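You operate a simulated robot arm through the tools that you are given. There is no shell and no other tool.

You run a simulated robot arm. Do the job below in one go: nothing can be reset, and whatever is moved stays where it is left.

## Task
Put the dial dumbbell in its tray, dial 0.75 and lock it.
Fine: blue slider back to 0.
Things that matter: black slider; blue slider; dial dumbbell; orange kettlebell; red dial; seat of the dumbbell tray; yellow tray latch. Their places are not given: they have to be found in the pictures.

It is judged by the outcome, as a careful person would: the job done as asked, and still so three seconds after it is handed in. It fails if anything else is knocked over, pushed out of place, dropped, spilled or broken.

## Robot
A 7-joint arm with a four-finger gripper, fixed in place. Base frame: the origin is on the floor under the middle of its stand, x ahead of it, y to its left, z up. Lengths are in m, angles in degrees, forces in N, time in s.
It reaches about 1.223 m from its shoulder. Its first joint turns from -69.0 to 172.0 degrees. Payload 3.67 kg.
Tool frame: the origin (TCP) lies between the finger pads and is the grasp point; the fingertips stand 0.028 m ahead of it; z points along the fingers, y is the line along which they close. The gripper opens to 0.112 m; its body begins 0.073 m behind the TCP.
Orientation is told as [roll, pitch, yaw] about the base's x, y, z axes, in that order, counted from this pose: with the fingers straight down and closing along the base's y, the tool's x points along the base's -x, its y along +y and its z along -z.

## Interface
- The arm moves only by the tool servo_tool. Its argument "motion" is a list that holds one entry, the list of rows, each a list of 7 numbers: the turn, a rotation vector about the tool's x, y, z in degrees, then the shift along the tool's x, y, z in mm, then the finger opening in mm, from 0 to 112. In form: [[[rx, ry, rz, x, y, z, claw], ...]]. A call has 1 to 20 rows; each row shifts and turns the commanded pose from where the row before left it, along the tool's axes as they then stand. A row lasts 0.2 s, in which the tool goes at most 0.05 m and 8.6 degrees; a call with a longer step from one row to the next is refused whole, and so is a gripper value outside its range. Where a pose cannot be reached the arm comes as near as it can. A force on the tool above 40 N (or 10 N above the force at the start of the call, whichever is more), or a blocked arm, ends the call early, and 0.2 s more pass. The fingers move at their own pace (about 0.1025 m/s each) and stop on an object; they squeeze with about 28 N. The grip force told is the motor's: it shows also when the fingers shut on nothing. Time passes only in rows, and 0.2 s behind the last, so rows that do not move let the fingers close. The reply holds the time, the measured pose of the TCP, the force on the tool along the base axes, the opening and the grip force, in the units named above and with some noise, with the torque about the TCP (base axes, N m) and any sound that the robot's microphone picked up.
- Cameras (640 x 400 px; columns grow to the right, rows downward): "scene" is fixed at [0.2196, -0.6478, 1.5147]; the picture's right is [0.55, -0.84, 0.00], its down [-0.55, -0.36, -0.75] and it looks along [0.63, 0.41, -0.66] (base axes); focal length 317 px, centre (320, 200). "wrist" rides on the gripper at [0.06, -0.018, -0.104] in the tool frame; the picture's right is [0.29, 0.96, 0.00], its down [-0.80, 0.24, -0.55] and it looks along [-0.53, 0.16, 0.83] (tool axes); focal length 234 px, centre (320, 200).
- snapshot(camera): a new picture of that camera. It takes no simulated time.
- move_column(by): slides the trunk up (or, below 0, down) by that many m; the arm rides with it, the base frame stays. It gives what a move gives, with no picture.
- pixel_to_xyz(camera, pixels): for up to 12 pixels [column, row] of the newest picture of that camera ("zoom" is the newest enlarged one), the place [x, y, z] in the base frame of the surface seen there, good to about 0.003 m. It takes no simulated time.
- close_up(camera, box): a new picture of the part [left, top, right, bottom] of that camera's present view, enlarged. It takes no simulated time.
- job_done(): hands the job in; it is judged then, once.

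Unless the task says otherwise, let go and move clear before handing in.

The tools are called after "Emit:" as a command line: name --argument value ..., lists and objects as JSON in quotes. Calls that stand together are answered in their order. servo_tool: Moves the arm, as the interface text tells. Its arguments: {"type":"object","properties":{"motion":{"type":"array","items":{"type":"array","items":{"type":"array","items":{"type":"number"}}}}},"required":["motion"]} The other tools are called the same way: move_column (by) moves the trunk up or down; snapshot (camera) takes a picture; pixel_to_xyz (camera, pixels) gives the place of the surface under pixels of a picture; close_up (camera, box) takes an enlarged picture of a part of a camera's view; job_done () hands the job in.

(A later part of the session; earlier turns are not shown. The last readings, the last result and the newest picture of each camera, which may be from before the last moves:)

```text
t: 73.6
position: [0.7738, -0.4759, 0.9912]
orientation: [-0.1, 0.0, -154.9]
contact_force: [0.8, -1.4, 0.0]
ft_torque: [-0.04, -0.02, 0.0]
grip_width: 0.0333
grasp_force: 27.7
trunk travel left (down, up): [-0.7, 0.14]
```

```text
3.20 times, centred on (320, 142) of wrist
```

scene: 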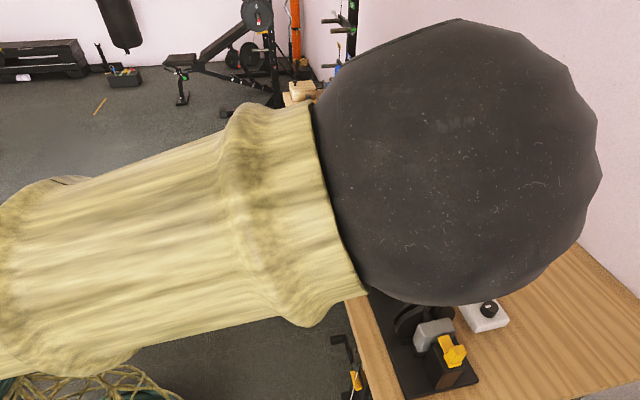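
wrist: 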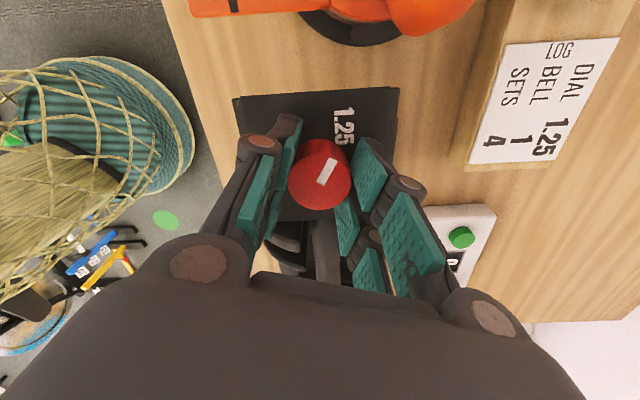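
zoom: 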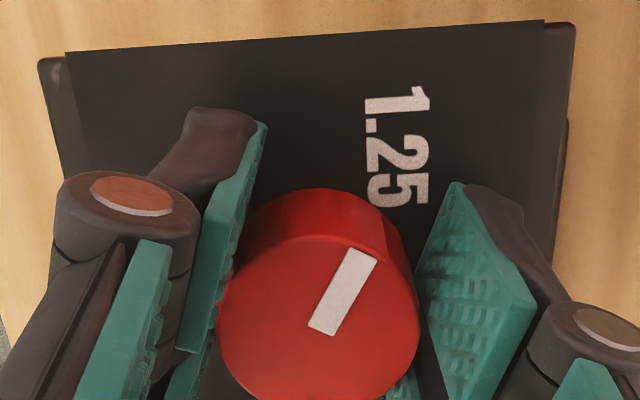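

Gripped at 33 mm. I'll turn counter‑clockwise 20° first and check that the pointer follows.

Emit:
servo_tool --motion '[[[0, 0, -4, 0, 0, 0, 0], [0, 0, -4, 0, 0, 0, 0], [0, 0, -4, 0, 0, 0, 0], [0, 0, -4, 0, 0, 0, 0], [0, 0, -4, 0, 0, 0, 0], [0, 0, 0, 0, 0, 0, 0]]]'

Emit:
close_up --camera "wrist" --box '[220, 80, 420, 205]'

```text
t: 75.0
position: [0.7706, -0.4761, 0.9917]
orientation: [0.1, 0.0, -134.9]
contact_force: [-0.2, -0.8, 0.8]
ft_torque: [-0.26, 0.26, 0.02]
grip_width: 0.033
grasp_force: 27.3
trunk travel left (down, up): [-0.7, 0.14]
```

```text
3.20 times, centred on (320, 142) of wrist
```

zoom: 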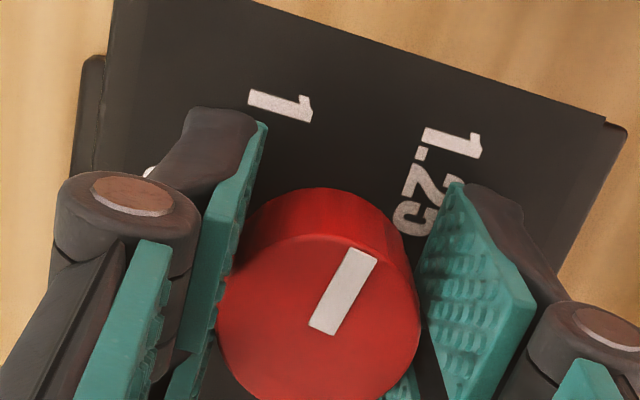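

The knob turns with the gripper (plate rotated in the picture, pointer fixed). I'll turn another 22°.

Emit:
servo_tool --motion '[[[0, 0, -5, 0, 0, 0, 0], [0, 0, -5, 0, 0, 0, 0], [0, 0, -5, 0, 0, 0, 0], [0, 0, -5, 0, 0, 0, 0], [0, 0, -2, 0, 0, 0, 0], [0, 0, 0, 0, 0, 0, 0]]]'

Emit:
close_up --camera "wrist" --box '[220, 80, 420, 205]'

Emit:
snapshot --camera "scene"

```text
t: 76.4
position: [0.7715, -0.4766, 0.9916]
orientation: [0.0, 0.1, -113.0]
contact_force: [0.0, -1.3, 1.8]
ft_torque: [0.01, 0.07, 0.0]
grip_width: 0.033
grasp_force: 28.1
trunk travel left (down, up): [-0.7, 0.14]
```

```text
3.20 times, centred on (320, 142) of wrist
```

zoom: 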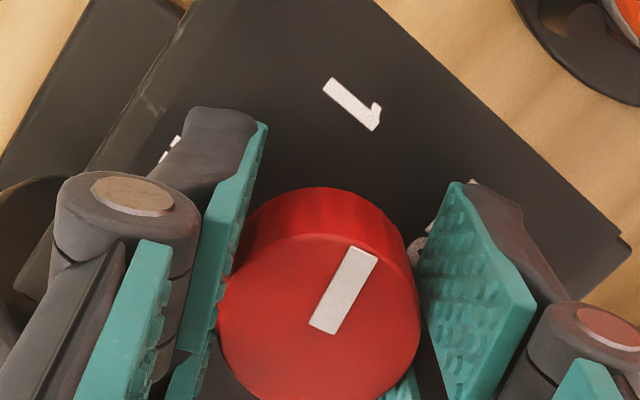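

```text
taken
```

scene: 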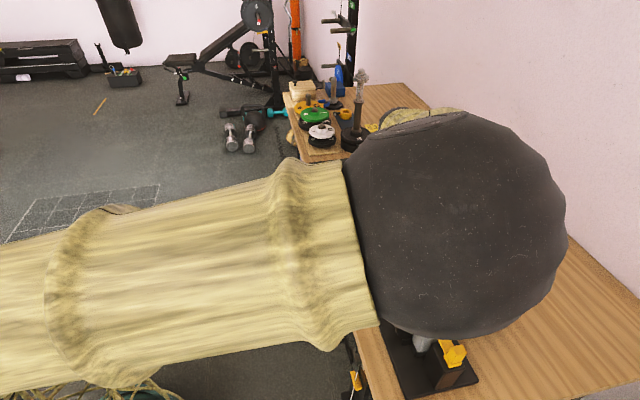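

Turned 42° so far. I'll release, lift, yaw back 44°, and set up for the next bite.

Emit:
servo_tool --motion '[[[0, 0, 0, 0, 0, 0, 40], [0, 0, 0, 0, 0, 0, 46], [0, 0, 0, 0, 0, -15, 46], [0, 0, 0, 0, 0, -25, 46], [0, 0, 7, 0, 0, 0, 46], [0, 0, 8, 0, 0, 0, 46], [0, 0, 8, 0, 0, 0, 46], [0, 0, 8, 0, 0, 0, 46], [0, 0, 8, 0, 0, 0, 46], [0, 0, 5, 0, 0, 0, 46], [0, 0, 0, 0, 0, 0, 46], [0, 0, 0, 0, 0, 0, 46], [0, 0, 0, 0, 0, 0, 46], [0, 0, 0, 0, 0, 0, 46]]]'

Emit:
close_up --camera "wrist" --box '[220, 70, 420, 195]'

Emit:
pixel_to_xyz --camera "zoom" --pixels '[[320, 250], [300, 250], [340, 250], [320, 230], [320, 270]]'

```text
t: 79.4
position: [0.7735, -0.4755, 1.0311]
orientation: [-0.1, 0.1, -157.1]
contact_force: [0.5, 0.1, 0.3]
ft_torque: [0.02, 0.01, -0.04]
grip_width: 0.046
grasp_force: 0.0
trunk travel left (down, up): [-0.7, 0.14]
```

```text
3.20 times, centred on (320, 132) of wrist
```

zoom: 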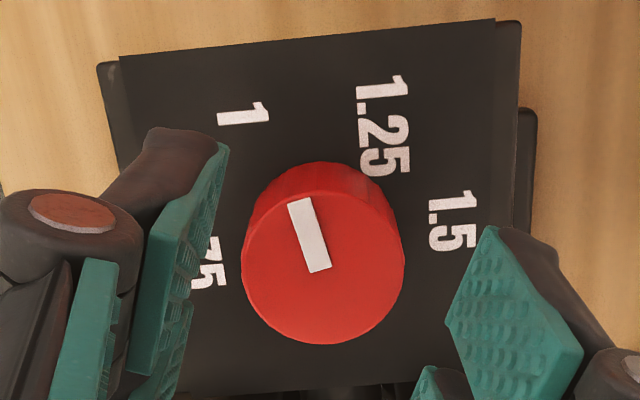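

```text
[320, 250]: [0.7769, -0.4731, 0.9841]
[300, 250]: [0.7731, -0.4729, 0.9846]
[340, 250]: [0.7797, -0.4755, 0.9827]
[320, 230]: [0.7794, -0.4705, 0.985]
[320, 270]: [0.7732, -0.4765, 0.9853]
```

The pointer moved about 43°. I'll descend, grip again and turn another 42°.

Emit:
servo_tool --motion '[[[0, 0, 0, 1, 0, 12, 46], [0, 0, 0, 0, 0, 12, 46], [0, 0, 0, 0, 0, 10, 46], [0, 0, 0, 0, 0, 6, 46], [0, 0, 0, 0, 0, 0, 46], [0, 0, 0, 0, 0, 0, 38], [0, 0, 0, 0, 0, 0, 30], [0, 0, 0, 0, 0, 0, 15], [0, 0, 0, 0, 0, 0, 0], [0, 0, 0, 0, 0, 0, 0]]]'

Emit:
close_up --camera "wrist" --box '[220, 80, 420, 205]'

```text
t: 81.6
position: [0.7745, -0.475, 0.9918]
orientation: [-0.1, 0.0, -156.9]
contact_force: [-0.9, -0.3, 0.4]
ft_torque: [-0.05, 0.03, 0.03]
grip_width: 0.0337
grasp_force: 28.5
trunk travel left (down, up): [-0.7, 0.14]
```

```text
3.20 times, centred on (320, 142) of wrist
```

zoom: 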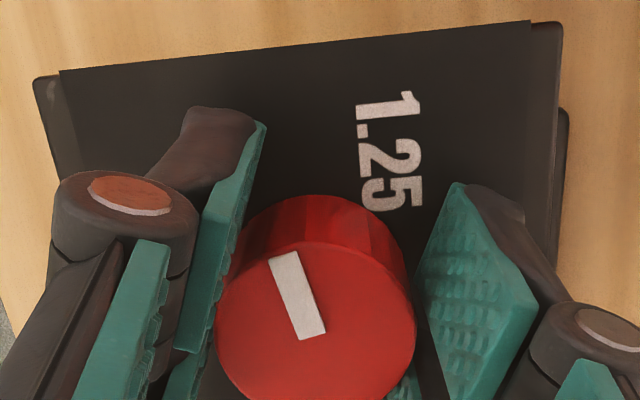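

Gripped again at 33.7 mm. Turning another 43° counter‑clockwise.

Emit:
servo_tool --motion '[[[0, 0, -4, 0, 0, 0, 0], [0, 0, -5, 0, 0, 0, 0], [0, 0, -5, 0, 0, 0, 0], [0, 0, -5, 0, 0, 0, 0], [0, 0, -5, 0, 0, 0, 0], [0, 0, -5, 0, 0, 0, 0], [0, 0, -5, 0, 0, 0, 0], [0, 0, -5, 0, 0, 0, 0], [0, 0, -4, 0, 0, 0, 0], [0, 0, 0, 0, 0, 0, 0]]]'

Emit:
close_up --camera "wrist" --box '[220, 80, 420, 205]'

```text
t: 83.8
position: [0.7748, -0.4752, 0.9916]
orientation: [0.1, 0.0, -113.9]
contact_force: [0.7, 2.2, 5.9]
ft_torque: [0.23, 0.22, 0.0]
grip_width: 0.0336
grasp_force: 28.2
trunk travel left (down, up): [-0.7, 0.14]
```

```text
3.20 times, centred on (320, 142) of wrist
```

zoom: 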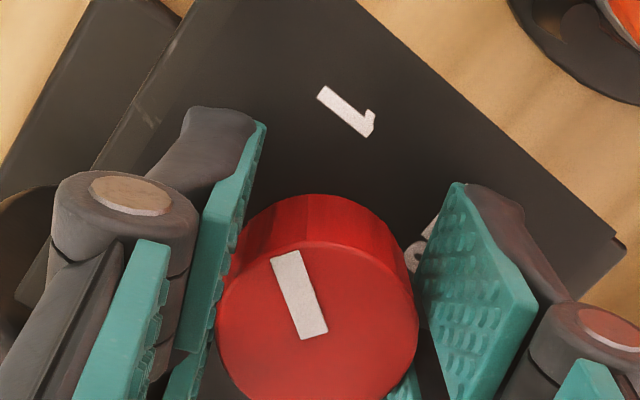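

Turned to a total of about 85°. I'll release, lift, and yaw back for the last bite.

Emit:
servo_tool --motion '[[[0, 0, 0, 0, 0, 0, 40], [0, 0, 0, 0, 0, 0, 46], [0, 0, 0, 0, 0, -15, 46], [0, 0, 0, 0, 0, -25, 46], [0, 0, 7, 0, 0, 0, 46], [0, 0, 8, 0, 0, 0, 46], [0, 0, 8, 0, 0, 0, 46], [0, 0, 8, 0, 0, 0, 46], [0, 0, 8, 0, 0, 0, 46], [0, 0, 3, 0, 0, 0, 46], [0, 0, 0, 0, 0, 0, 46], [0, 0, 0, 0, 0, 0, 46], [0, 0, 0, 0, 0, 0, 46], [0, 0, 0, 0, 0, 0, 46]]]'

Emit:
close_up --camera "wrist" --box '[220, 70, 420, 195]'

Emit:
pixel_to_xyz --camera "zoom" --pixels '[[320, 250], [300, 250], [340, 250], [320, 230], [320, 270], [275, 235], [300, 258]]'

```text
t: 86.8
position: [0.7738, -0.475, 1.0312]
orientation: [0.0, 0.0, -155.9]
contact_force: [0.4, -0.3, -0.4]
ft_torque: [0.03, 0.0, -0.01]
grip_width: 0.0462
grasp_force: 0.1
trunk travel left (down, up): [-0.7, 0.14]
```

```text
3.20 times, centred on (320, 132) of wrist
```

zoom: 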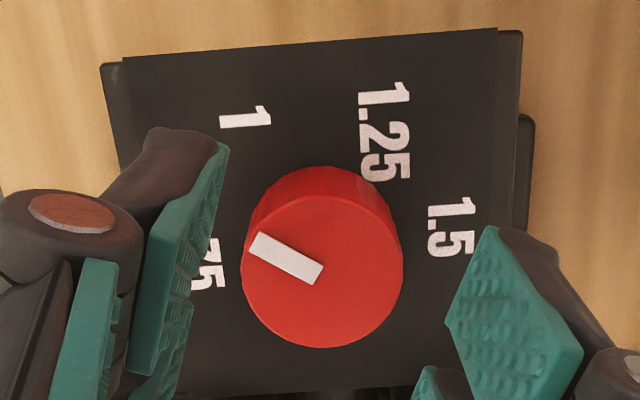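

```text
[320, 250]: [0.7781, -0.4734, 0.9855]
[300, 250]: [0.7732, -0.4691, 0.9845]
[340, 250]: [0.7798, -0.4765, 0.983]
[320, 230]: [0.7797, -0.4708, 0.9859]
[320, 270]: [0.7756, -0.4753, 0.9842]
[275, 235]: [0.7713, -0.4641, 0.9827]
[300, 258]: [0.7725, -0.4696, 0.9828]
```

The pointer is now at about 98–100° (between 1 and 0.75), leaving ~36°. I'll grip again and turn that much.

Emit:
servo_tool --motion '[[[0, 0, 0, 1, 0, 12, 46], [0, 0, 0, 0, 0, 12, 46], [0, 0, 0, 0, 0, 10, 46], [0, 0, 0, 0, 0, 6, 46], [0, 0, 0, 0, 0, 0, 46], [0, 0, 0, 0, 0, 0, 38], [0, 0, 0, 0, 0, 0, 30], [0, 0, 0, 0, 0, 0, 15], [0, 0, 0, 0, 0, 0, 0], [0, 0, 0, 0, 0, 0, 0]]]'

Emit:
servo_tool --motion '[[[0, 0, -4, 0, 0, 0, 0], [0, 0, -5, 0, 0, 0, 0], [0, 0, -5, 0, 0, 0, 0], [0, 0, -5, 0, 0, 0, 0], [0, 0, -5, 0, 0, 0, 0], [0, 0, -5, 0, 0, 0, 0], [0, 0, -4, 0, 0, 0, 0], [0, 0, -2.5, 0, 0, 0, 0], [0, 0, 0, 0, 0, 0, 0]]]'

Emit:
close_up --camera "wrist" --box '[220, 80, 420, 205]'

```text
t: 89.0
position: [0.7739, -0.4762, 0.991]
orientation: [0.1, 0.0, -155.9]
contact_force: [1.8, 0.7, 2.2]
ft_torque: [-0.2, 0.23, -0.03]
grip_width: 0.034
grasp_force: 28.0
trunk travel left (down, up): [-0.7, 0.14]
```

```text
t: 91.0
position: [0.7742, -0.4743, 0.9904]
orientation: [0.0, 0.0, -120.4]
contact_force: [-1.3, 0.1, -5.6]
ft_torque: [0.23, -0.11, 0.0]
grip_width: 0.0337
grasp_force: 28.0
trunk travel left (down, up): [-0.7, 0.14]
```

```text
3.20 times, centred on (320, 142) of wrist
```

zoom: 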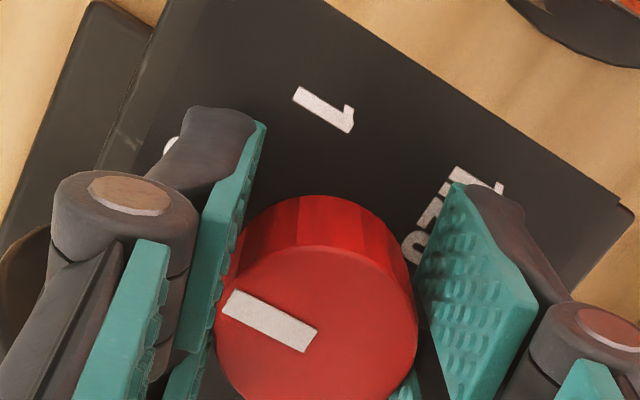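

Total turn ≈120°. I'll release, lift, and look at the dial from above.

Emit:
servo_tool --motion '[[[0, 0, 0, 0, 0, 0, 40], [0, 0, 0, 0, 0, 0, 46], [0, 0, 0, 0, 0, -15, 46], [0, 0, 0, 0, 0, -25, 46], [0, 0, 0, 0, 0, -30, 70], [0, 0, 0, 0, 0, -30, 112], [0, 0, 5, 0, 0, -20, 112], [0, 0, 5, 0, 0, 0, 112], [0, 0, 5, 20, 0, 0, 112], [0, 0, 0, 30, 0, 0, 112], [0, 0, 0, 0, 0, 0, 112], [0, 0, 0, 0, 0, 0, 112], [0, 0, 0, 0, 0, 0, 112]]]'

Emit:
snapshot --camera "wrist"

Emit:
close_up --camera "wrist" --box '[270, 110, 380, 200]'

```text
t: 93.8
position: [0.8087, -0.4398, 1.1139]
orientation: [-0.2, 0.0, -135.4]
contact_force: [0.1, 0.5, -0.2]
ft_torque: [0.02, -0.03, 0.0]
grip_width: 0.1121
grasp_force: 0.0
trunk travel left (down, up): [-0.7, 0.14]
```

```text
taken
```

wrist: 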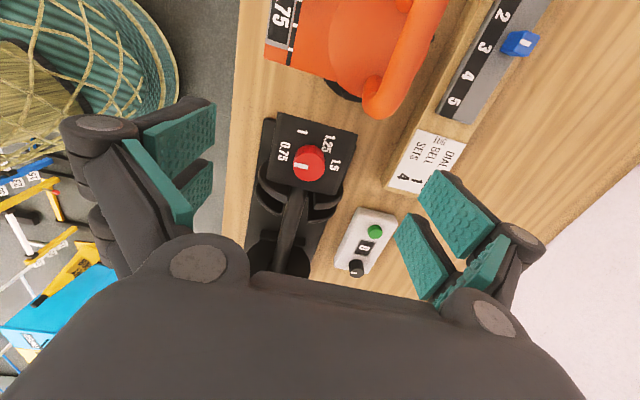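

```text
4.44 times, centred on (325, 155) of wrist
```

zoom: 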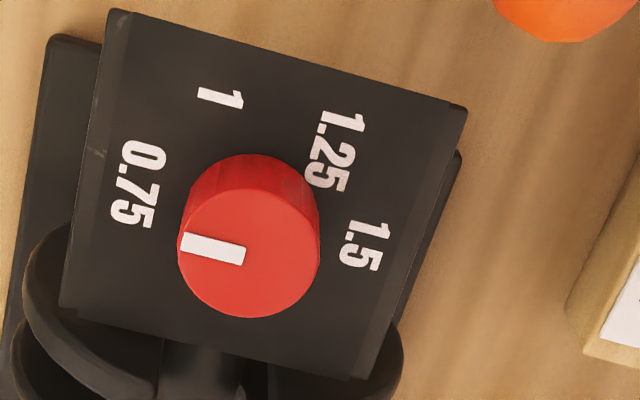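

The pointer now lines up with 0.75 (total measured turn ≈120.4° from the 1.25 mark). Next is the latch: I'll move along the dumbbell to above the yellow knob.

Emit:
servo_tool --motion '[[[0, 0, 0, -25, 0, 0, 90], [0, 0, 0, -40, 0, 0, 60], [0, 0, 0, -40, 0, 0, 60], [0, 0, 0, -40, 0, 0, 60], [0, 0, 0, -40, 0, 0, 60], [0, 0, 0, -40, 0, 0, 60], [0, 0, 0, -40, 0, 0, 60], [0, 0, 0, -40, 0, 0, 60], [0, 0, 0, -40, 0, 0, 60], [0, 0, 0, -30, 0, 0, 60], [0, 0, 0, -22, 0, 0, 60], [0, 0, 0, 0, 0, 0, 60], [0, 0, 0, 0, 0, 0, 60], [0, 0, 0, 0, 0, 0, 60]]]'

Emit:
snapshot --camera "wrist"

Emit:
snapshot --camera "scene"

```text
t: 96.8
position: [0.5259, -0.7221, 1.1096]
orientation: [-0.1, 0.2, -135.5]
contact_force: [-0.2, -0.4, -0.1]
ft_torque: [-0.01, -0.01, -0.01]
grip_width: 0.0598
grasp_force: 0.0
trunk travel left (down, up): [-0.7, 0.14]
```

```text
taken
```

wrist: 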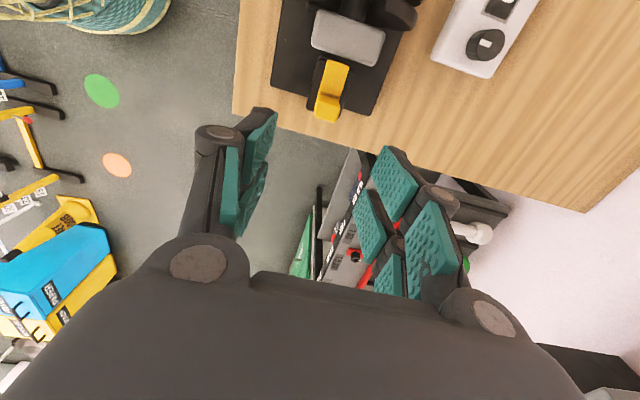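

```text
taken
```

scene: 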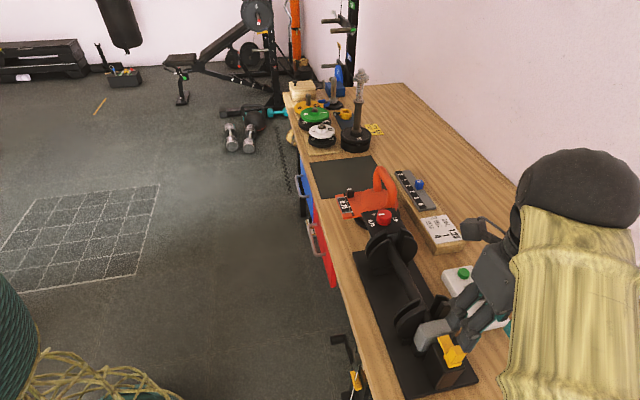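

Reached above the latch. I'll zoom to measure the tab, knob and the dial from the clear scene view as well.

Emit:
close_up --camera "wrist" --box '[270, 30, 410, 140]'

Emit:
pixel_to_xyz --camera "zoom" --pixels '[[285, 310], [230, 300], [290, 250], [240, 235], [260, 150], [325, 165], [250, 300], [265, 270], [275, 190], [200, 65], [390, 130], [300, 100]]'

Emit:
close_up --camera "scene" --box '[350, 195, 430, 250]'

Emit:
close_up --camera "scene" --box '[380, 290, 500, 400]'

```text
3.64 times, centred on (340, 85) of wrist
```

zoom: 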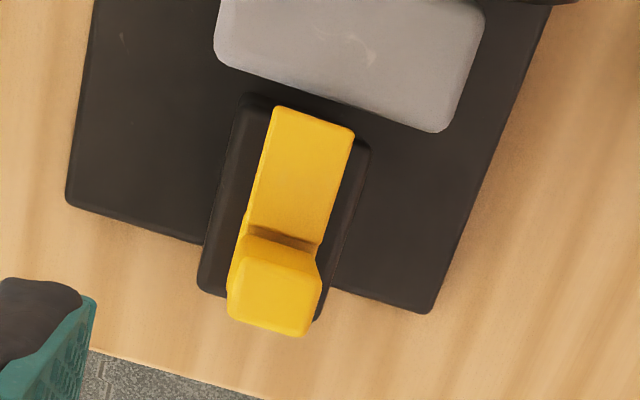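

```text
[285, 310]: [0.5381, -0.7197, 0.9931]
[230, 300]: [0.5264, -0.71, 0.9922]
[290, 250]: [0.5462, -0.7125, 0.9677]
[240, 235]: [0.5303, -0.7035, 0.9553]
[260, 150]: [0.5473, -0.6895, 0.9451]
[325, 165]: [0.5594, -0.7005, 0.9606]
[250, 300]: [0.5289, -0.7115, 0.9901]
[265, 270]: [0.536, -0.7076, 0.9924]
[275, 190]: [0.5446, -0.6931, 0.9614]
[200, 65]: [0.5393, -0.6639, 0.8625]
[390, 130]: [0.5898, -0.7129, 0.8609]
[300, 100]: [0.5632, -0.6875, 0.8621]
```

```text
7.27 times, centred on (390, 222) of scene
```

zoom: 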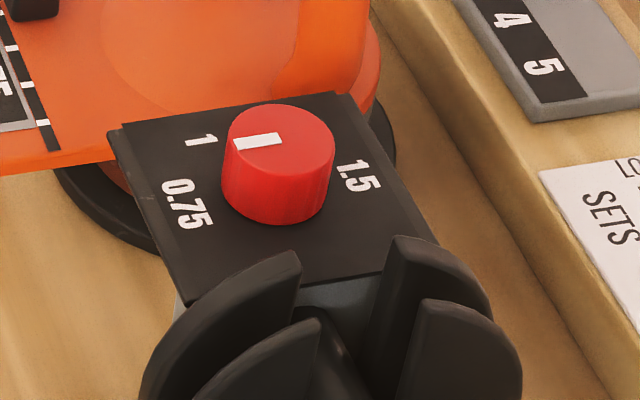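

```text
3.64 times, centred on (440, 345) of scene
```

zoom: 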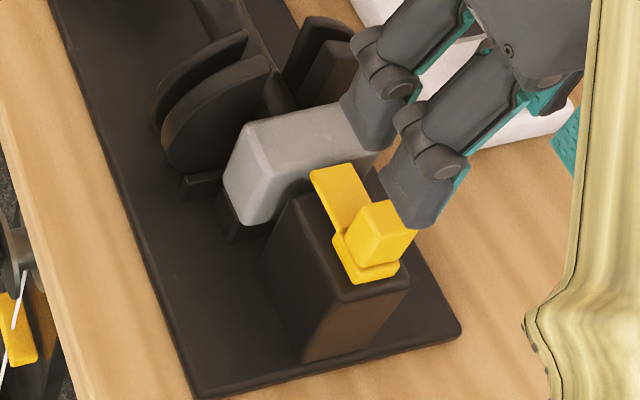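

The dial reads 0.75 (pointer angle ≈132–135° vs target 135°). The latch knob centre is at about s=−0.183; the gripper is right above it, so I'll descend beside the knob.

Emit:
servo_tool --motion '[[[0, 0, 0, 1, 0, 25, 60], [0, 0, 0, 0, 0, 30, 60], [0, 0, 0, 0, 0, 25, 60], [0, 0, 0, 0, 0, 0, 60], [0, 0, 0, 0, 0, 0, 60], [0, 0, 0, 0, 0, 0, 60]]]'

Emit:
snapshot --camera "wrist"

Emit:
close_up --camera "scene" --box '[380, 270, 520, 400]'

```text
t: 98.2
position: [0.5263, -0.7186, 1.0322]
orientation: [0.0, 0.1, -135.5]
contact_force: [0.4, 0.4, 0.1]
ft_torque: [0.03, -0.02, -0.01]
grip_width: 0.06
grasp_force: 0.1
trunk travel left (down, up): [-0.7, 0.14]
```

```text
taken
```

wrist: 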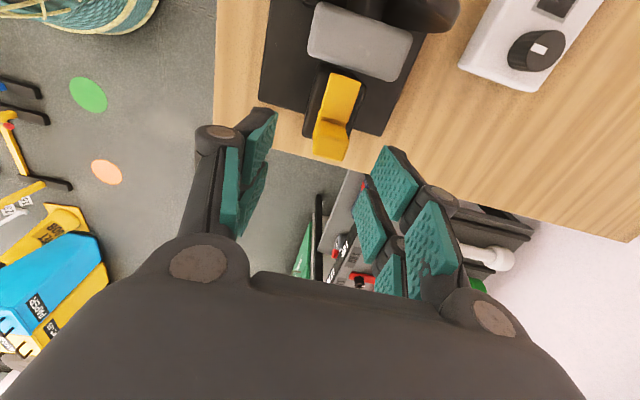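

```text
3.08 times, centred on (450, 335) of scene
```

zoom: 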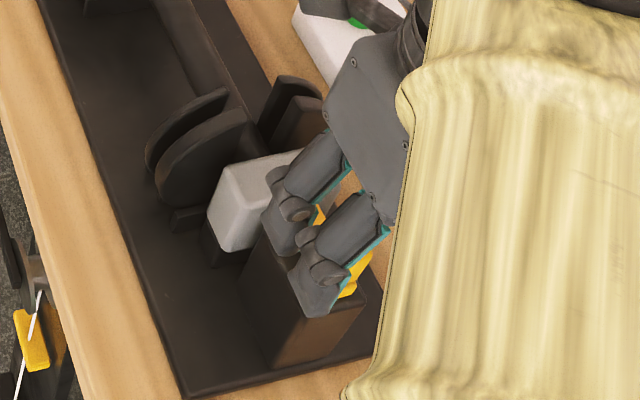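

The knob sits about 3 mm to the tool's +y side. I'll correct and descend alongside it.

Emit:
servo_tool --motion '[[[0, 0, 0, 0, 3, 0, 60], [0, 0, 0, 0, 0, 0, 60], [0, 0, 0, 0, 0, 12, 60], [0, 0, 0, 0, 0, 12, 60], [0, 0, 0, 0, 0, 10, 60], [0, 0, 0, 0, 0, 6, 60], [0, 0, 0, 0, 0, 0, 60], [0, 0, 0, 0, 0, 0, 60], [0, 0, 0, 0, 0, 0, 60]]]'

Emit:
snapshot --camera "wrist"

Emit:
close_up --camera "wrist" --box '[230, 90, 430, 215]'

```text
t: 100.2
position: [0.5289, -0.7203, 0.9919]
orientation: [-0.1, 0.0, -135.4]
contact_force: [0.2, -0.1, 0.6]
ft_torque: [0.02, 0.02, 0.03]
grip_width: 0.0601
grasp_force: 0.1
trunk travel left (down, up): [-0.7, 0.14]
```

```text
taken
```

wrist: 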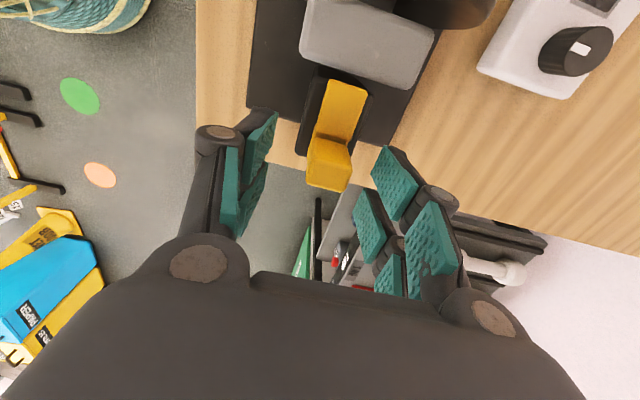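

```text
3.20 times, centred on (330, 152) of wrist
```

zoom: 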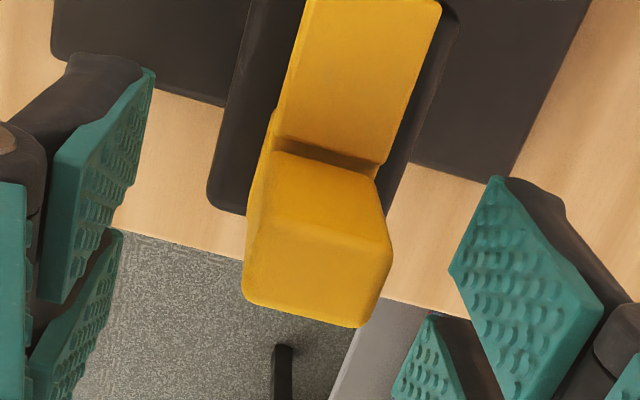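

The knob is centred between the front finger pair. Closing gently on it.

Emit:
servo_tool --motion '[[[0, 0, 0, 0, 0, 0, 45], [0, 0, 0, 0, 0, 0, 30], [0, 0, 0, 0, 0, 0, 20], [0, 0, 0, 0, 0, 0, 10], [0, 0, 0, 0, 0, 0, 10]]]'

Emit:
close_up --camera "wrist" --box '[230, 90, 430, 215]'

Emit:
close_up --camera "scene" --box '[380, 270, 520, 400]'

```text
t: 101.4
position: [0.5293, -0.7219, 0.9927]
orientation: [0.1, 0.1, -135.4]
contact_force: [13.7, -8.3, 12.3]
ft_torque: [0.03, -0.59, -0.03]
grip_width: 0.0208
grasp_force: 44.6
trunk travel left (down, up): [-0.7, 0.14]
```

```text
3.20 times, centred on (330, 152) of wrist
```

zoom: 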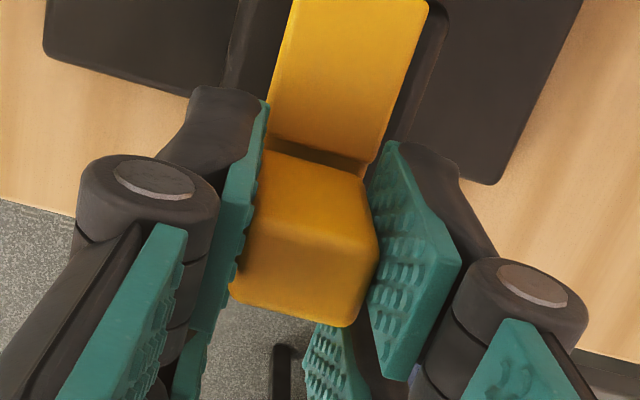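

```text
3.08 times, centred on (450, 335) of scene
```

zoom: 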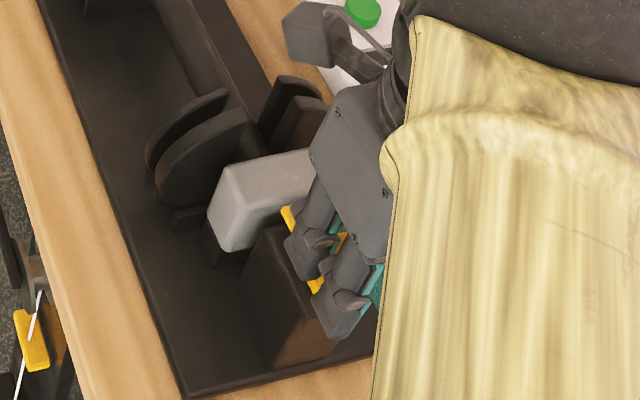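

Gripped the knob at 20.8 mm with some side load (~15 N toward +v) and downforce. I'll relieve that slightly, then slide toward the dumbbell in small steps.

Emit:
servo_tool --motion '[[[0, 0, 0, 0, 1.5, -1, 10], [0, 0, 0, 0, 0, 0, 10], [0, 0, 0, 0, 0, 0, 10]]]'

Emit:
servo_tool --motion '[[[0, 0, 0, 3, 0, 0, 10], [0, 0, 0, 3, 0, 0, 10], [0, 0, 0, 0, 0, 0, 10], [0, 0, 0, 0, 0, 0, 10]]]'

Emit:
close_up --camera "wrist" --box '[230, 50, 430, 215]'

Emit:
close_up --camera "scene" --box '[380, 270, 520, 400]'

```text
t: 102.2
position: [0.5297, -0.7216, 0.9912]
orientation: [-0.1, -0.1, -135.5]
contact_force: [8.7, -5.2, 8.3]
ft_torque: [-0.08, -0.31, 0.06]
grip_width: 0.021
grasp_force: 45.2
trunk travel left (down, up): [-0.7, 0.14]
```

```text
t: 103.2
position: [0.5342, -0.7164, 0.9918]
orientation: [0.0, 0.2, -135.4]
contact_force: [9.9, -8.6, 11.7]
ft_torque: [-0.08, -0.42, 0.0]
grip_width: 0.0209
grasp_force: 45.4
trunk travel left (down, up): [-0.7, 0.14]
```

```text
2.42 times, centred on (330, 132) of wrist
```

zoom: 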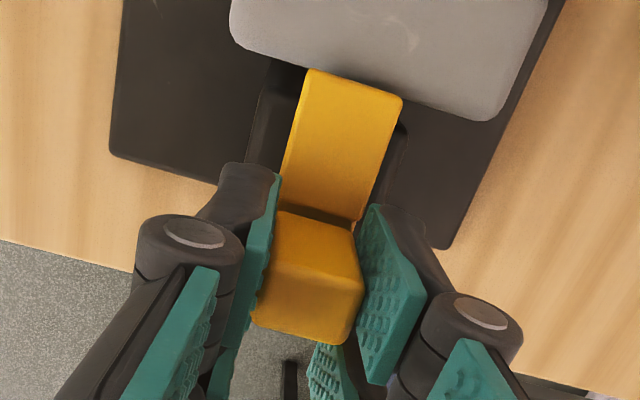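

```text
3.08 times, centred on (450, 335) of scene
```

zoom: 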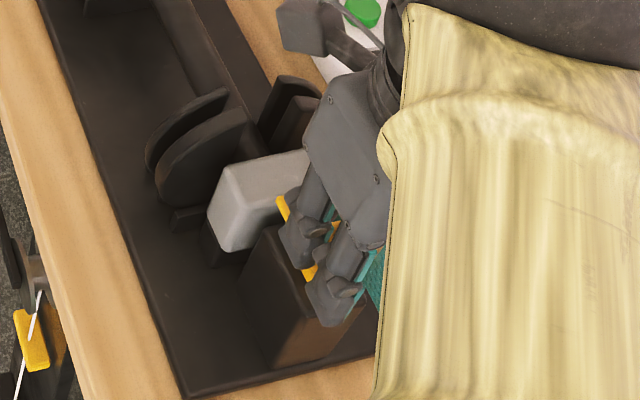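

The tab slides freely with the gripper and its tip is at the cap's edge. I'll continue sliding in small steps.

Emit:
servo_tool --motion '[[[0, 0, 0, 2.5, 0, 0, 10], [0, 0, 0, 2.5, 0, 0, 10], [0, 0, 0, 0, 0, 0, 10], [0, 0, 0, 0, 0, 0, 10]]]'

Emit:
close_up --camera "wrist" --box '[230, 50, 430, 215]'

Emit:
pixel_to_xyz --camera "zoom" --pixels '[[320, 75], [390, 100], [340, 130], [350, 40], [450, 60], [300, 30]]'

```text
t: 104.2
position: [0.5384, -0.7129, 0.9919]
orientation: [-0.1, 0.0, -135.5]
contact_force: [5.8, -5.5, 6.0]
ft_torque: [-0.04, -0.29, 0.07]
grip_width: 0.0207
grasp_force: 45.4
trunk travel left (down, up): [-0.7, 0.14]
```

```text
2.42 times, centred on (330, 132) of wrist
```

zoom: 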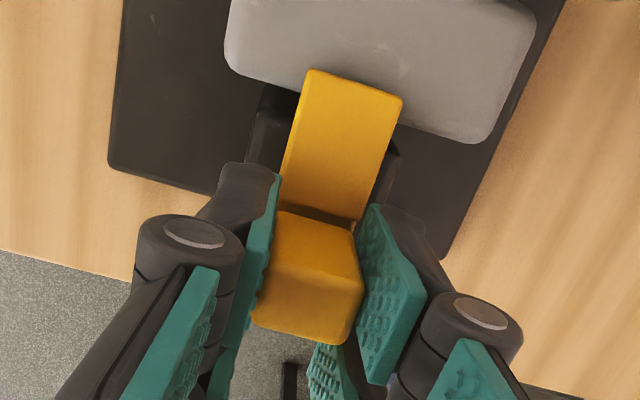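

```text
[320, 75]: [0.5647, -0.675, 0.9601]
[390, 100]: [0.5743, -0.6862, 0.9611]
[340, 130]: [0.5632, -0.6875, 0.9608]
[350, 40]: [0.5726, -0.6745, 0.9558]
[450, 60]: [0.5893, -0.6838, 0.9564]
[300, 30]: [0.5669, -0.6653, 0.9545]
```

The tab is now over the cap and sliding freely (force along the track ≈0). Continuing until it reaches its stop.

Emit:
servo_tool --motion '[[[0, 0, 0, 2.5, 0, 0, 10], [0, 0, 0, 2.5, 0, 0, 10], [0, 0, 0, 0, 0, 0, 10], [0, 0, 0, 0, 0, 0, 10]]]'

Emit:
servo_tool --motion '[[[0, 0, 0, 2.5, 0, 0, 10], [0, 0, 0, 0, 0, 0, 10], [0, 0, 0, 0, 0, 0, 10]]]'

Emit:
close_up --camera "wrist" --box '[230, 50, 430, 215]'

```text
t: 105.2
position: [0.5408, -0.7097, 0.9927]
orientation: [0.0, 0.0, -135.5]
contact_force: [5.3, -5.0, 4.4]
ft_torque: [-0.01, -0.22, 0.05]
grip_width: 0.0211
grasp_force: 44.9
trunk travel left (down, up): [-0.7, 0.14]
```

```text
t: 106.0
position: [0.5422, -0.7095, 0.9912]
orientation: [-0.1, 0.0, -135.6]
contact_force: [-3.9, -2.4, 0.5]
ft_torque: [-0.23, 0.24, 0.1]
grip_width: 0.0209
grasp_force: 45.0
trunk travel left (down, up): [-0.7, 0.14]
```

```text
2.42 times, centred on (330, 132) of wrist
```

zoom: 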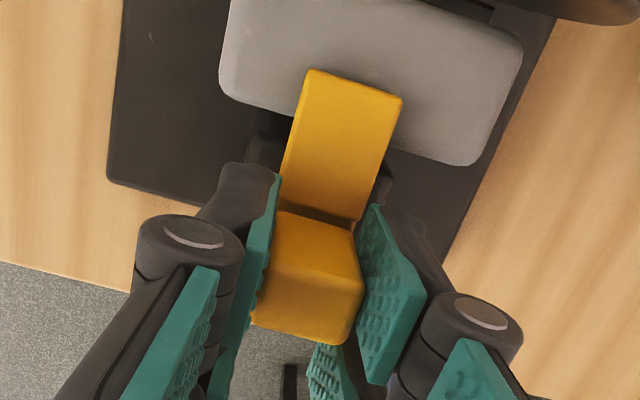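

Travel is ~17.5 mm and now there's ~4 N resistance along the track. I'll try 3 mm more to see if this is the stop.

Emit:
servo_tool --motion '[[[0, 0, 0, 2, 0, 0, 10], [0, 0, 0, 0, 0, 0, 10], [0, 0, 0, 0, 0, 0, 10]]]'

Emit:
servo_tool --motion '[[[0, 0, 0, 1.5, 0, 0, 10], [0, 0, 0, 0, 0, 0, 10], [0, 0, 0, 0, 0, 0, 10]]]'

Emit:
close_up --camera "wrist" --box '[230, 50, 430, 215]'

Emit:
close_up --camera "scene" --box '[380, 270, 520, 400]'

```text
t: 106.8
position: [0.5429, -0.7093, 0.9927]
orientation: [0.0, 0.2, -135.5]
contact_force: [-15.0, -4.0, -0.8]
ft_torque: [-0.3, 0.54, 0.28]
grip_width: 0.0209
grasp_force: 45.1
trunk travel left (down, up): [-0.7, 0.14]
```

```text
t: 107.6
position: [0.5442, -0.7096, 0.9916]
orientation: [0.0, 0.1, -135.6]
contact_force: [-19.1, -5.7, -1.5]
ft_torque: [-0.23, 0.59, 0.23]
grip_width: 0.0208
grasp_force: 45.2
trunk travel left (down, up): [-0.7, 0.14]
```

```text
2.42 times, centred on (330, 132) of wrist
```

zoom: 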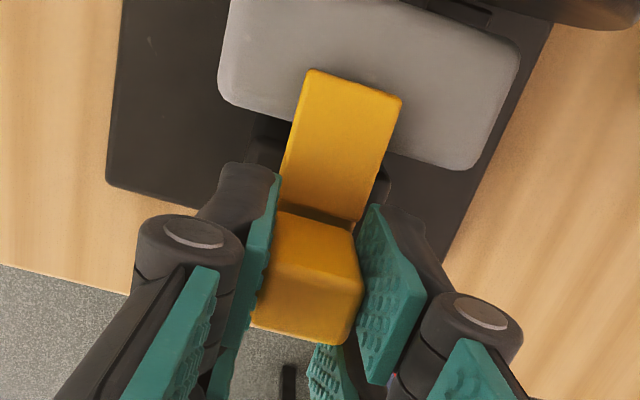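

```text
3.08 times, centred on (450, 335) of scene
```

zoom: 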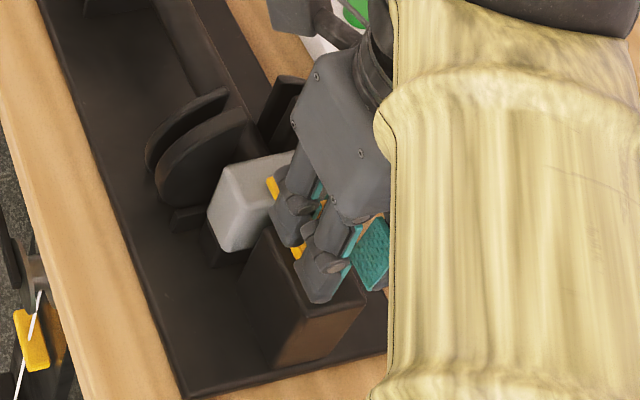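

The latch hit its stop (resistance rose to ~18 N without movement after ~18 mm of travel). I'll relax the push by 3 mm and open the fingers.

Emit:
servo_tool --motion '[[[0, 0, 0, -2.5, 0, 0, 10], [0, 0, 0, 0, 0, 0, 10]]]'

Emit:
servo_tool --motion '[[[0, 0, 0, 0, 0, 0, 22], [0, 0, 0, 0, 0, 0, 30], [0, 0, 0, 0, 0, 0, 45], [0, 0, 0, 0, 0, 0, 60], [0, 0, 0, 0, 0, 0, 60]]]'

Emit:
close_up --camera "wrist" --box '[230, 50, 430, 215]'

```text
t: 108.2
position: [0.5425, -0.7097, 0.9923]
orientation: [0.1, 0.2, -135.5]
contact_force: [-12.6, -0.3, -9.3]
ft_torque: [0.24, 0.06, 0.27]
grip_width: 0.0208
grasp_force: 45.1
trunk travel left (down, up): [-0.7, 0.14]
```

```text
t: 109.4
position: [0.5442, -0.7011, 0.9953]
orientation: [0.2, -0.1, -135.4]
contact_force: [-0.5, 0.0, 0.6]
ft_torque: [-0.01, 0.01, -0.02]
grip_width: 0.0602
grasp_force: 0.1
trunk travel left (down, up): [-0.7, 0.14]
```

```text
2.42 times, centred on (330, 132) of wrist
```

zoom: 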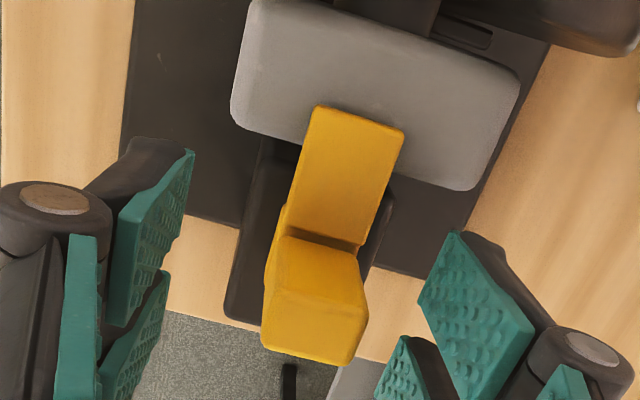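

The tab stays over the grey cap after release. I'll lift straight up and verify.

Emit:
servo_tool --motion '[[[0, 0, 0, 0, 0, -15, 60], [0, 0, 0, 0, 0, -30, 60], [0, 0, 0, 0, 0, -30, 60], [0, 0, 0, 0, 0, -30, 60], [0, 0, 0, 0, 0, -30, 60], [0, 0, 0, 0, 0, 0, 60], [0, 0, 0, 0, 0, 0, 60]]]'

Emit:
snapshot --camera "wrist"

Emit:
close_up --camera "wrist" --box '[260, 20, 400, 120]'

Emit:
pixel_to_xyz --camera "zoom" --pixels '[[320, 150], [285, 100], [340, 120], [300, 180], [290, 250], [240, 70], [400, 100]]'

Emit:
snapshot --camera "scene"

```text
t: 111.0
position: [0.5436, -0.7012, 1.1296]
orientation: [0.0, -0.1, -135.5]
contact_force: [-0.2, -0.6, -0.1]
ft_torque: [0.0, 0.02, -0.01]
grip_width: 0.06
grasp_force: 0.2
trunk travel left (down, up): [-0.7, 0.14]
```

```text
taken
```

wrist: 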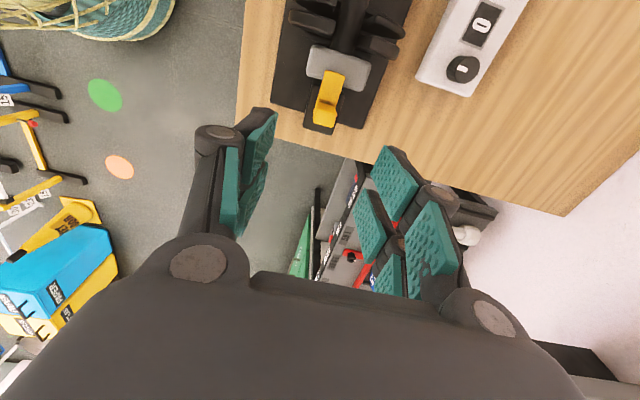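

```text
4.00 times, centred on (330, 70) of wrist
```

zoom: 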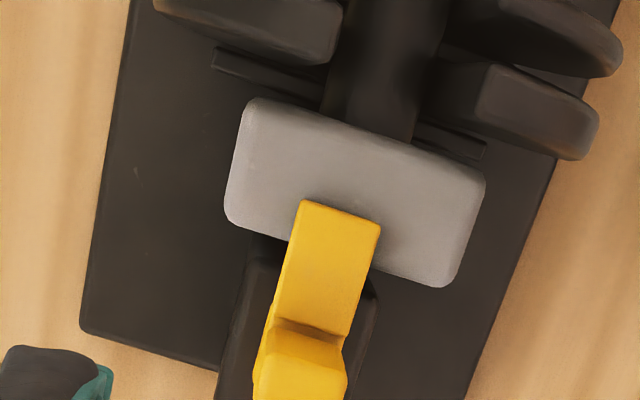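

```text
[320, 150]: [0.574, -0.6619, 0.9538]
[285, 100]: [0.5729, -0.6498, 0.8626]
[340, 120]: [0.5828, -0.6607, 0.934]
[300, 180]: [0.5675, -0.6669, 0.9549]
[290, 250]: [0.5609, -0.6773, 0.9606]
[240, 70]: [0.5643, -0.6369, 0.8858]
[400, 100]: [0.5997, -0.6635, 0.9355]
```

```text
taken
```

scene: 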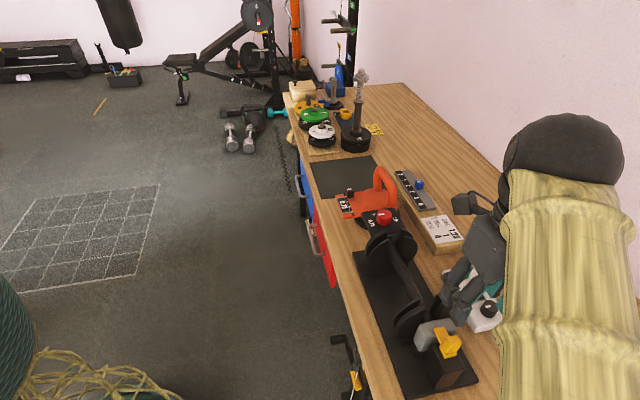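

The tab overlaps the cap by about 12 mm. I'll double‑check the dial and the dumbbell seating from the scene camera.

Emit:
close_up --camera "scene" --box '[350, 195, 430, 250]'

Emit:
pixel_to_xyz --camera "zoom" --pixels '[[130, 135], [195, 290], [335, 105], [420, 235], [290, 270], [400, 250], [235, 145], [280, 138]]'

Emit:
close_up --camera "scene" --box '[350, 230, 480, 400]'

Emit:
close_up --camera "scene" --box '[385, 160, 445, 215]'

Emit:
pixel_to_xyz --camera "zoom" --pixels '[[350, 150], [335, 185], [372, 185], [350, 210], [190, 90], [275, 78], [465, 350], [360, 365], [208, 104], [230, 145], [265, 190], [295, 230]]'

```text
7.27 times, centred on (390, 222) of scene
```

zoom: 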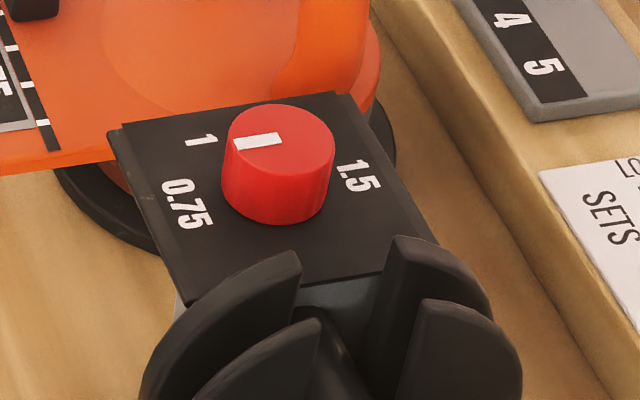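

```text
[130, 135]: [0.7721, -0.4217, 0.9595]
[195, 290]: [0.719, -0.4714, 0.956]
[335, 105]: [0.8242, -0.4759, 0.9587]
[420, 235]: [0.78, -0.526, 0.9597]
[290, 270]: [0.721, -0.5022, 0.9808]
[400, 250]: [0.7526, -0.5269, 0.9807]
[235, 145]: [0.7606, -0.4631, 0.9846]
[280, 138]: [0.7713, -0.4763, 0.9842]
```

```text
2.35 times, centred on (415, 315) of scene
```

zoom: 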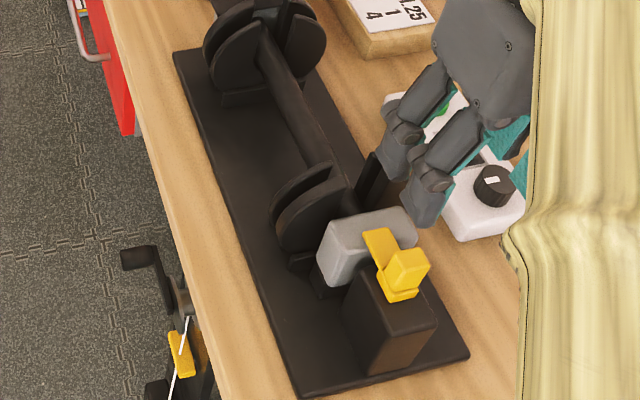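

```text
7.27 times, centred on (415, 188) of scene
```

zoom: 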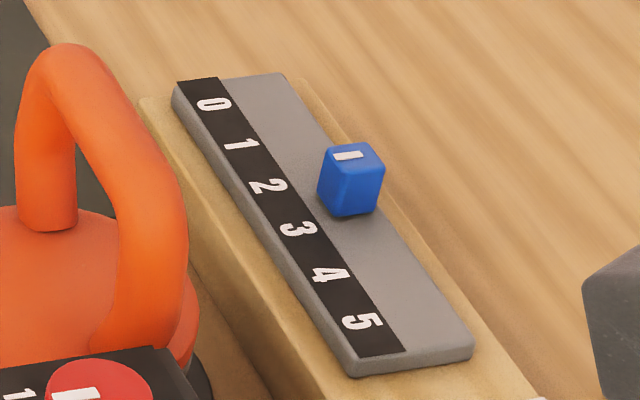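

```text
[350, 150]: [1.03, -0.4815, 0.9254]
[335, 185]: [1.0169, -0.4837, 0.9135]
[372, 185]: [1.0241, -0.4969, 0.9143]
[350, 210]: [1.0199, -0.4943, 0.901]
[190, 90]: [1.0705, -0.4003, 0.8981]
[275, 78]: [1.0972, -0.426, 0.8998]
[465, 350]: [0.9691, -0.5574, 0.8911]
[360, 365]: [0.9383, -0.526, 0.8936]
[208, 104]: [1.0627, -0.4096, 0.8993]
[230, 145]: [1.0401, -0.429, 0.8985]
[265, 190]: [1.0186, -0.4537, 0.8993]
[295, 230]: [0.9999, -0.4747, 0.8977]
```

Dumbbell seated, dial at 0.75, latch over the cap. Now the blue slider: it sits near 2.6 on the ruler whose track runs at ≈46°, with 0 toward (1.063,−0.410). I'll move above it at a safe height and check reach.

Emit:
servo_tool --motion '[[[0, 0, 0, 18, 7, -15, 70], [0, 0, 0, 35, 14, 0, 80], [0, 0, 0, 35, 14, 0, 112], [0, 0, 0, 35, 14, 0, 112], [0, 0, 0, 35, 14, 0, 112], [0, 0, 0, 35, 14, 0, 112], [0, 0, 0, 35, 14, 0, 112], [0, 0, 0, 35, 14, 0, 112], [0, 0, 0, 35, 14, 0, 112], [0, 0, 0, 35, 14, 0, 112], [0, 0, 0, 35, 14, 0, 112], [0, 0, 0, 35, 14, 0, 112], [0, 0, 0, 35, 14, 0, 112], [0, 0, 0, 20, 9, 0, 112], [0, 0, 0, 0, 0, 0, 112], [0, 0, 0, 0, 0, 0, 112], [0, 0, 0, 0, 0, 0, 112]]]'

Emit:
snapshot --camera "wrist"

Emit:
snapshot --camera "scene"

```text
t: 114.6
position: [1.0, -0.5164, 1.1415]
orientation: [-0.1, 0.0, -135.5]
contact_force: [-0.4, 0.7, 0.1]
ft_torque: [0.04, -0.01, -0.02]
grip_width: 0.112
grasp_force: 0.0
trunk travel left (down, up): [-0.7, 0.14]
```

```text
taken
```

wrist: 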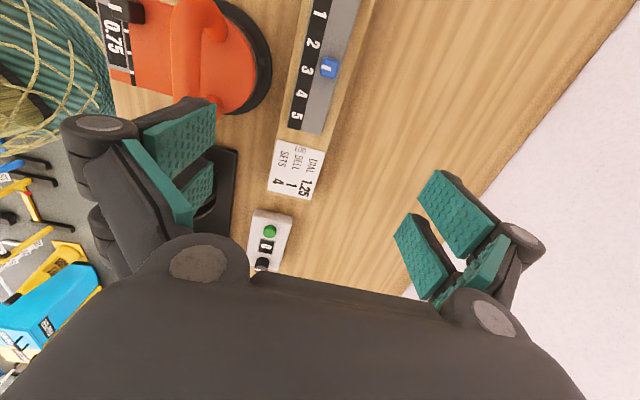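

```text
taken
```

scene: 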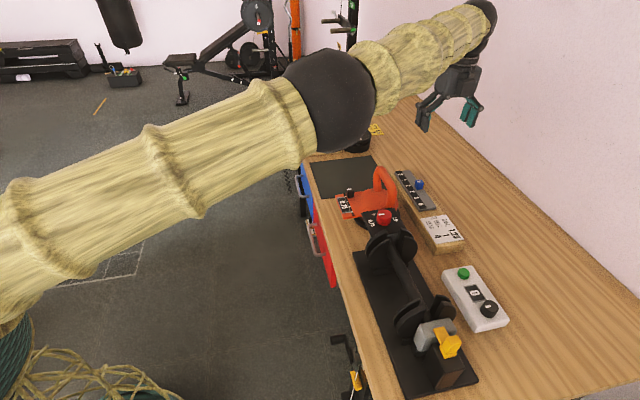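

Reach is fine here. I'll zoom on the ruler to measure the slider and the scale.

Emit:
close_up --camera "wrist" --box '[260, 0, 400, 140]'

Emit:
pixel_to_xyz --camera "zoom" --pixels '[[345, 42], [330, 120], [316, 195], [300, 270], [282, 330], [383, 175], [372, 210], [395, 195], [375, 190], [388, 160], [290, 365], [385, 365]]'

```text
2.86 times, centred on (330, 70) of wrist
```

zoom: 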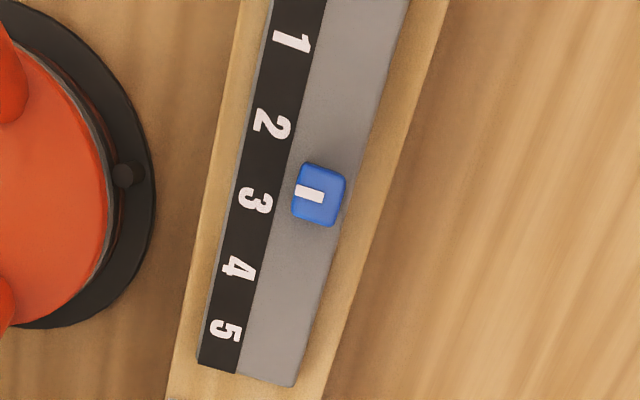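

```text
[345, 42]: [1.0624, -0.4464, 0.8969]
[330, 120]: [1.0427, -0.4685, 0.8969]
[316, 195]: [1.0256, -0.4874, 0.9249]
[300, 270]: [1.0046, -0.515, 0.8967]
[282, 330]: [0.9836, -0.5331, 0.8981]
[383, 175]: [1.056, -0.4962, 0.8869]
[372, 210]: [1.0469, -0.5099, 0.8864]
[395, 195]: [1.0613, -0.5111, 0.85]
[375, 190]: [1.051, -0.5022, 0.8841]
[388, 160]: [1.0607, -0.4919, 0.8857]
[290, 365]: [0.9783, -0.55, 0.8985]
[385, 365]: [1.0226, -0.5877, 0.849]
```

I'll pick the label centres and slider top properly.

Emit:
pixel_to_xyz --camera "zoom" --pixels '[[291, 42], [272, 125], [256, 200], [238, 268], [224, 330], [318, 192], [300, 175], [340, 190], [325, 218], [300, 212], [310, 193], [330, 180]]'

Emit:
close_up --camera "wrist" --box '[300, 40, 360, 95]'

```text
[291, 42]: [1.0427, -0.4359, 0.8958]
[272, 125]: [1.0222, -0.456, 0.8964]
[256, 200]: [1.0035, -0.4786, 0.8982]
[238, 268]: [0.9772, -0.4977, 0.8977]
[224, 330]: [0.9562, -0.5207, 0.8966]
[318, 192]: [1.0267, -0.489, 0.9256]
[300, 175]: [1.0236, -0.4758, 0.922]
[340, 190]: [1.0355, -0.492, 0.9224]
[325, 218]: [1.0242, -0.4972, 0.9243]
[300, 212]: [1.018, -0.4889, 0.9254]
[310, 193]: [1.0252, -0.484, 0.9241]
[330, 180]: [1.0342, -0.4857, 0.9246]
```

```text
7.27 times, centred on (330, 68) of wrist
```

zoom: 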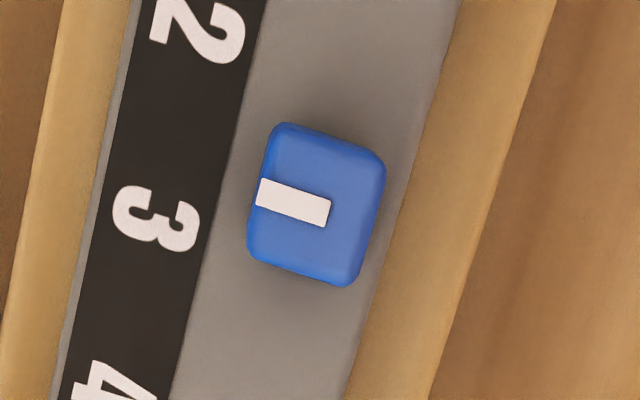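

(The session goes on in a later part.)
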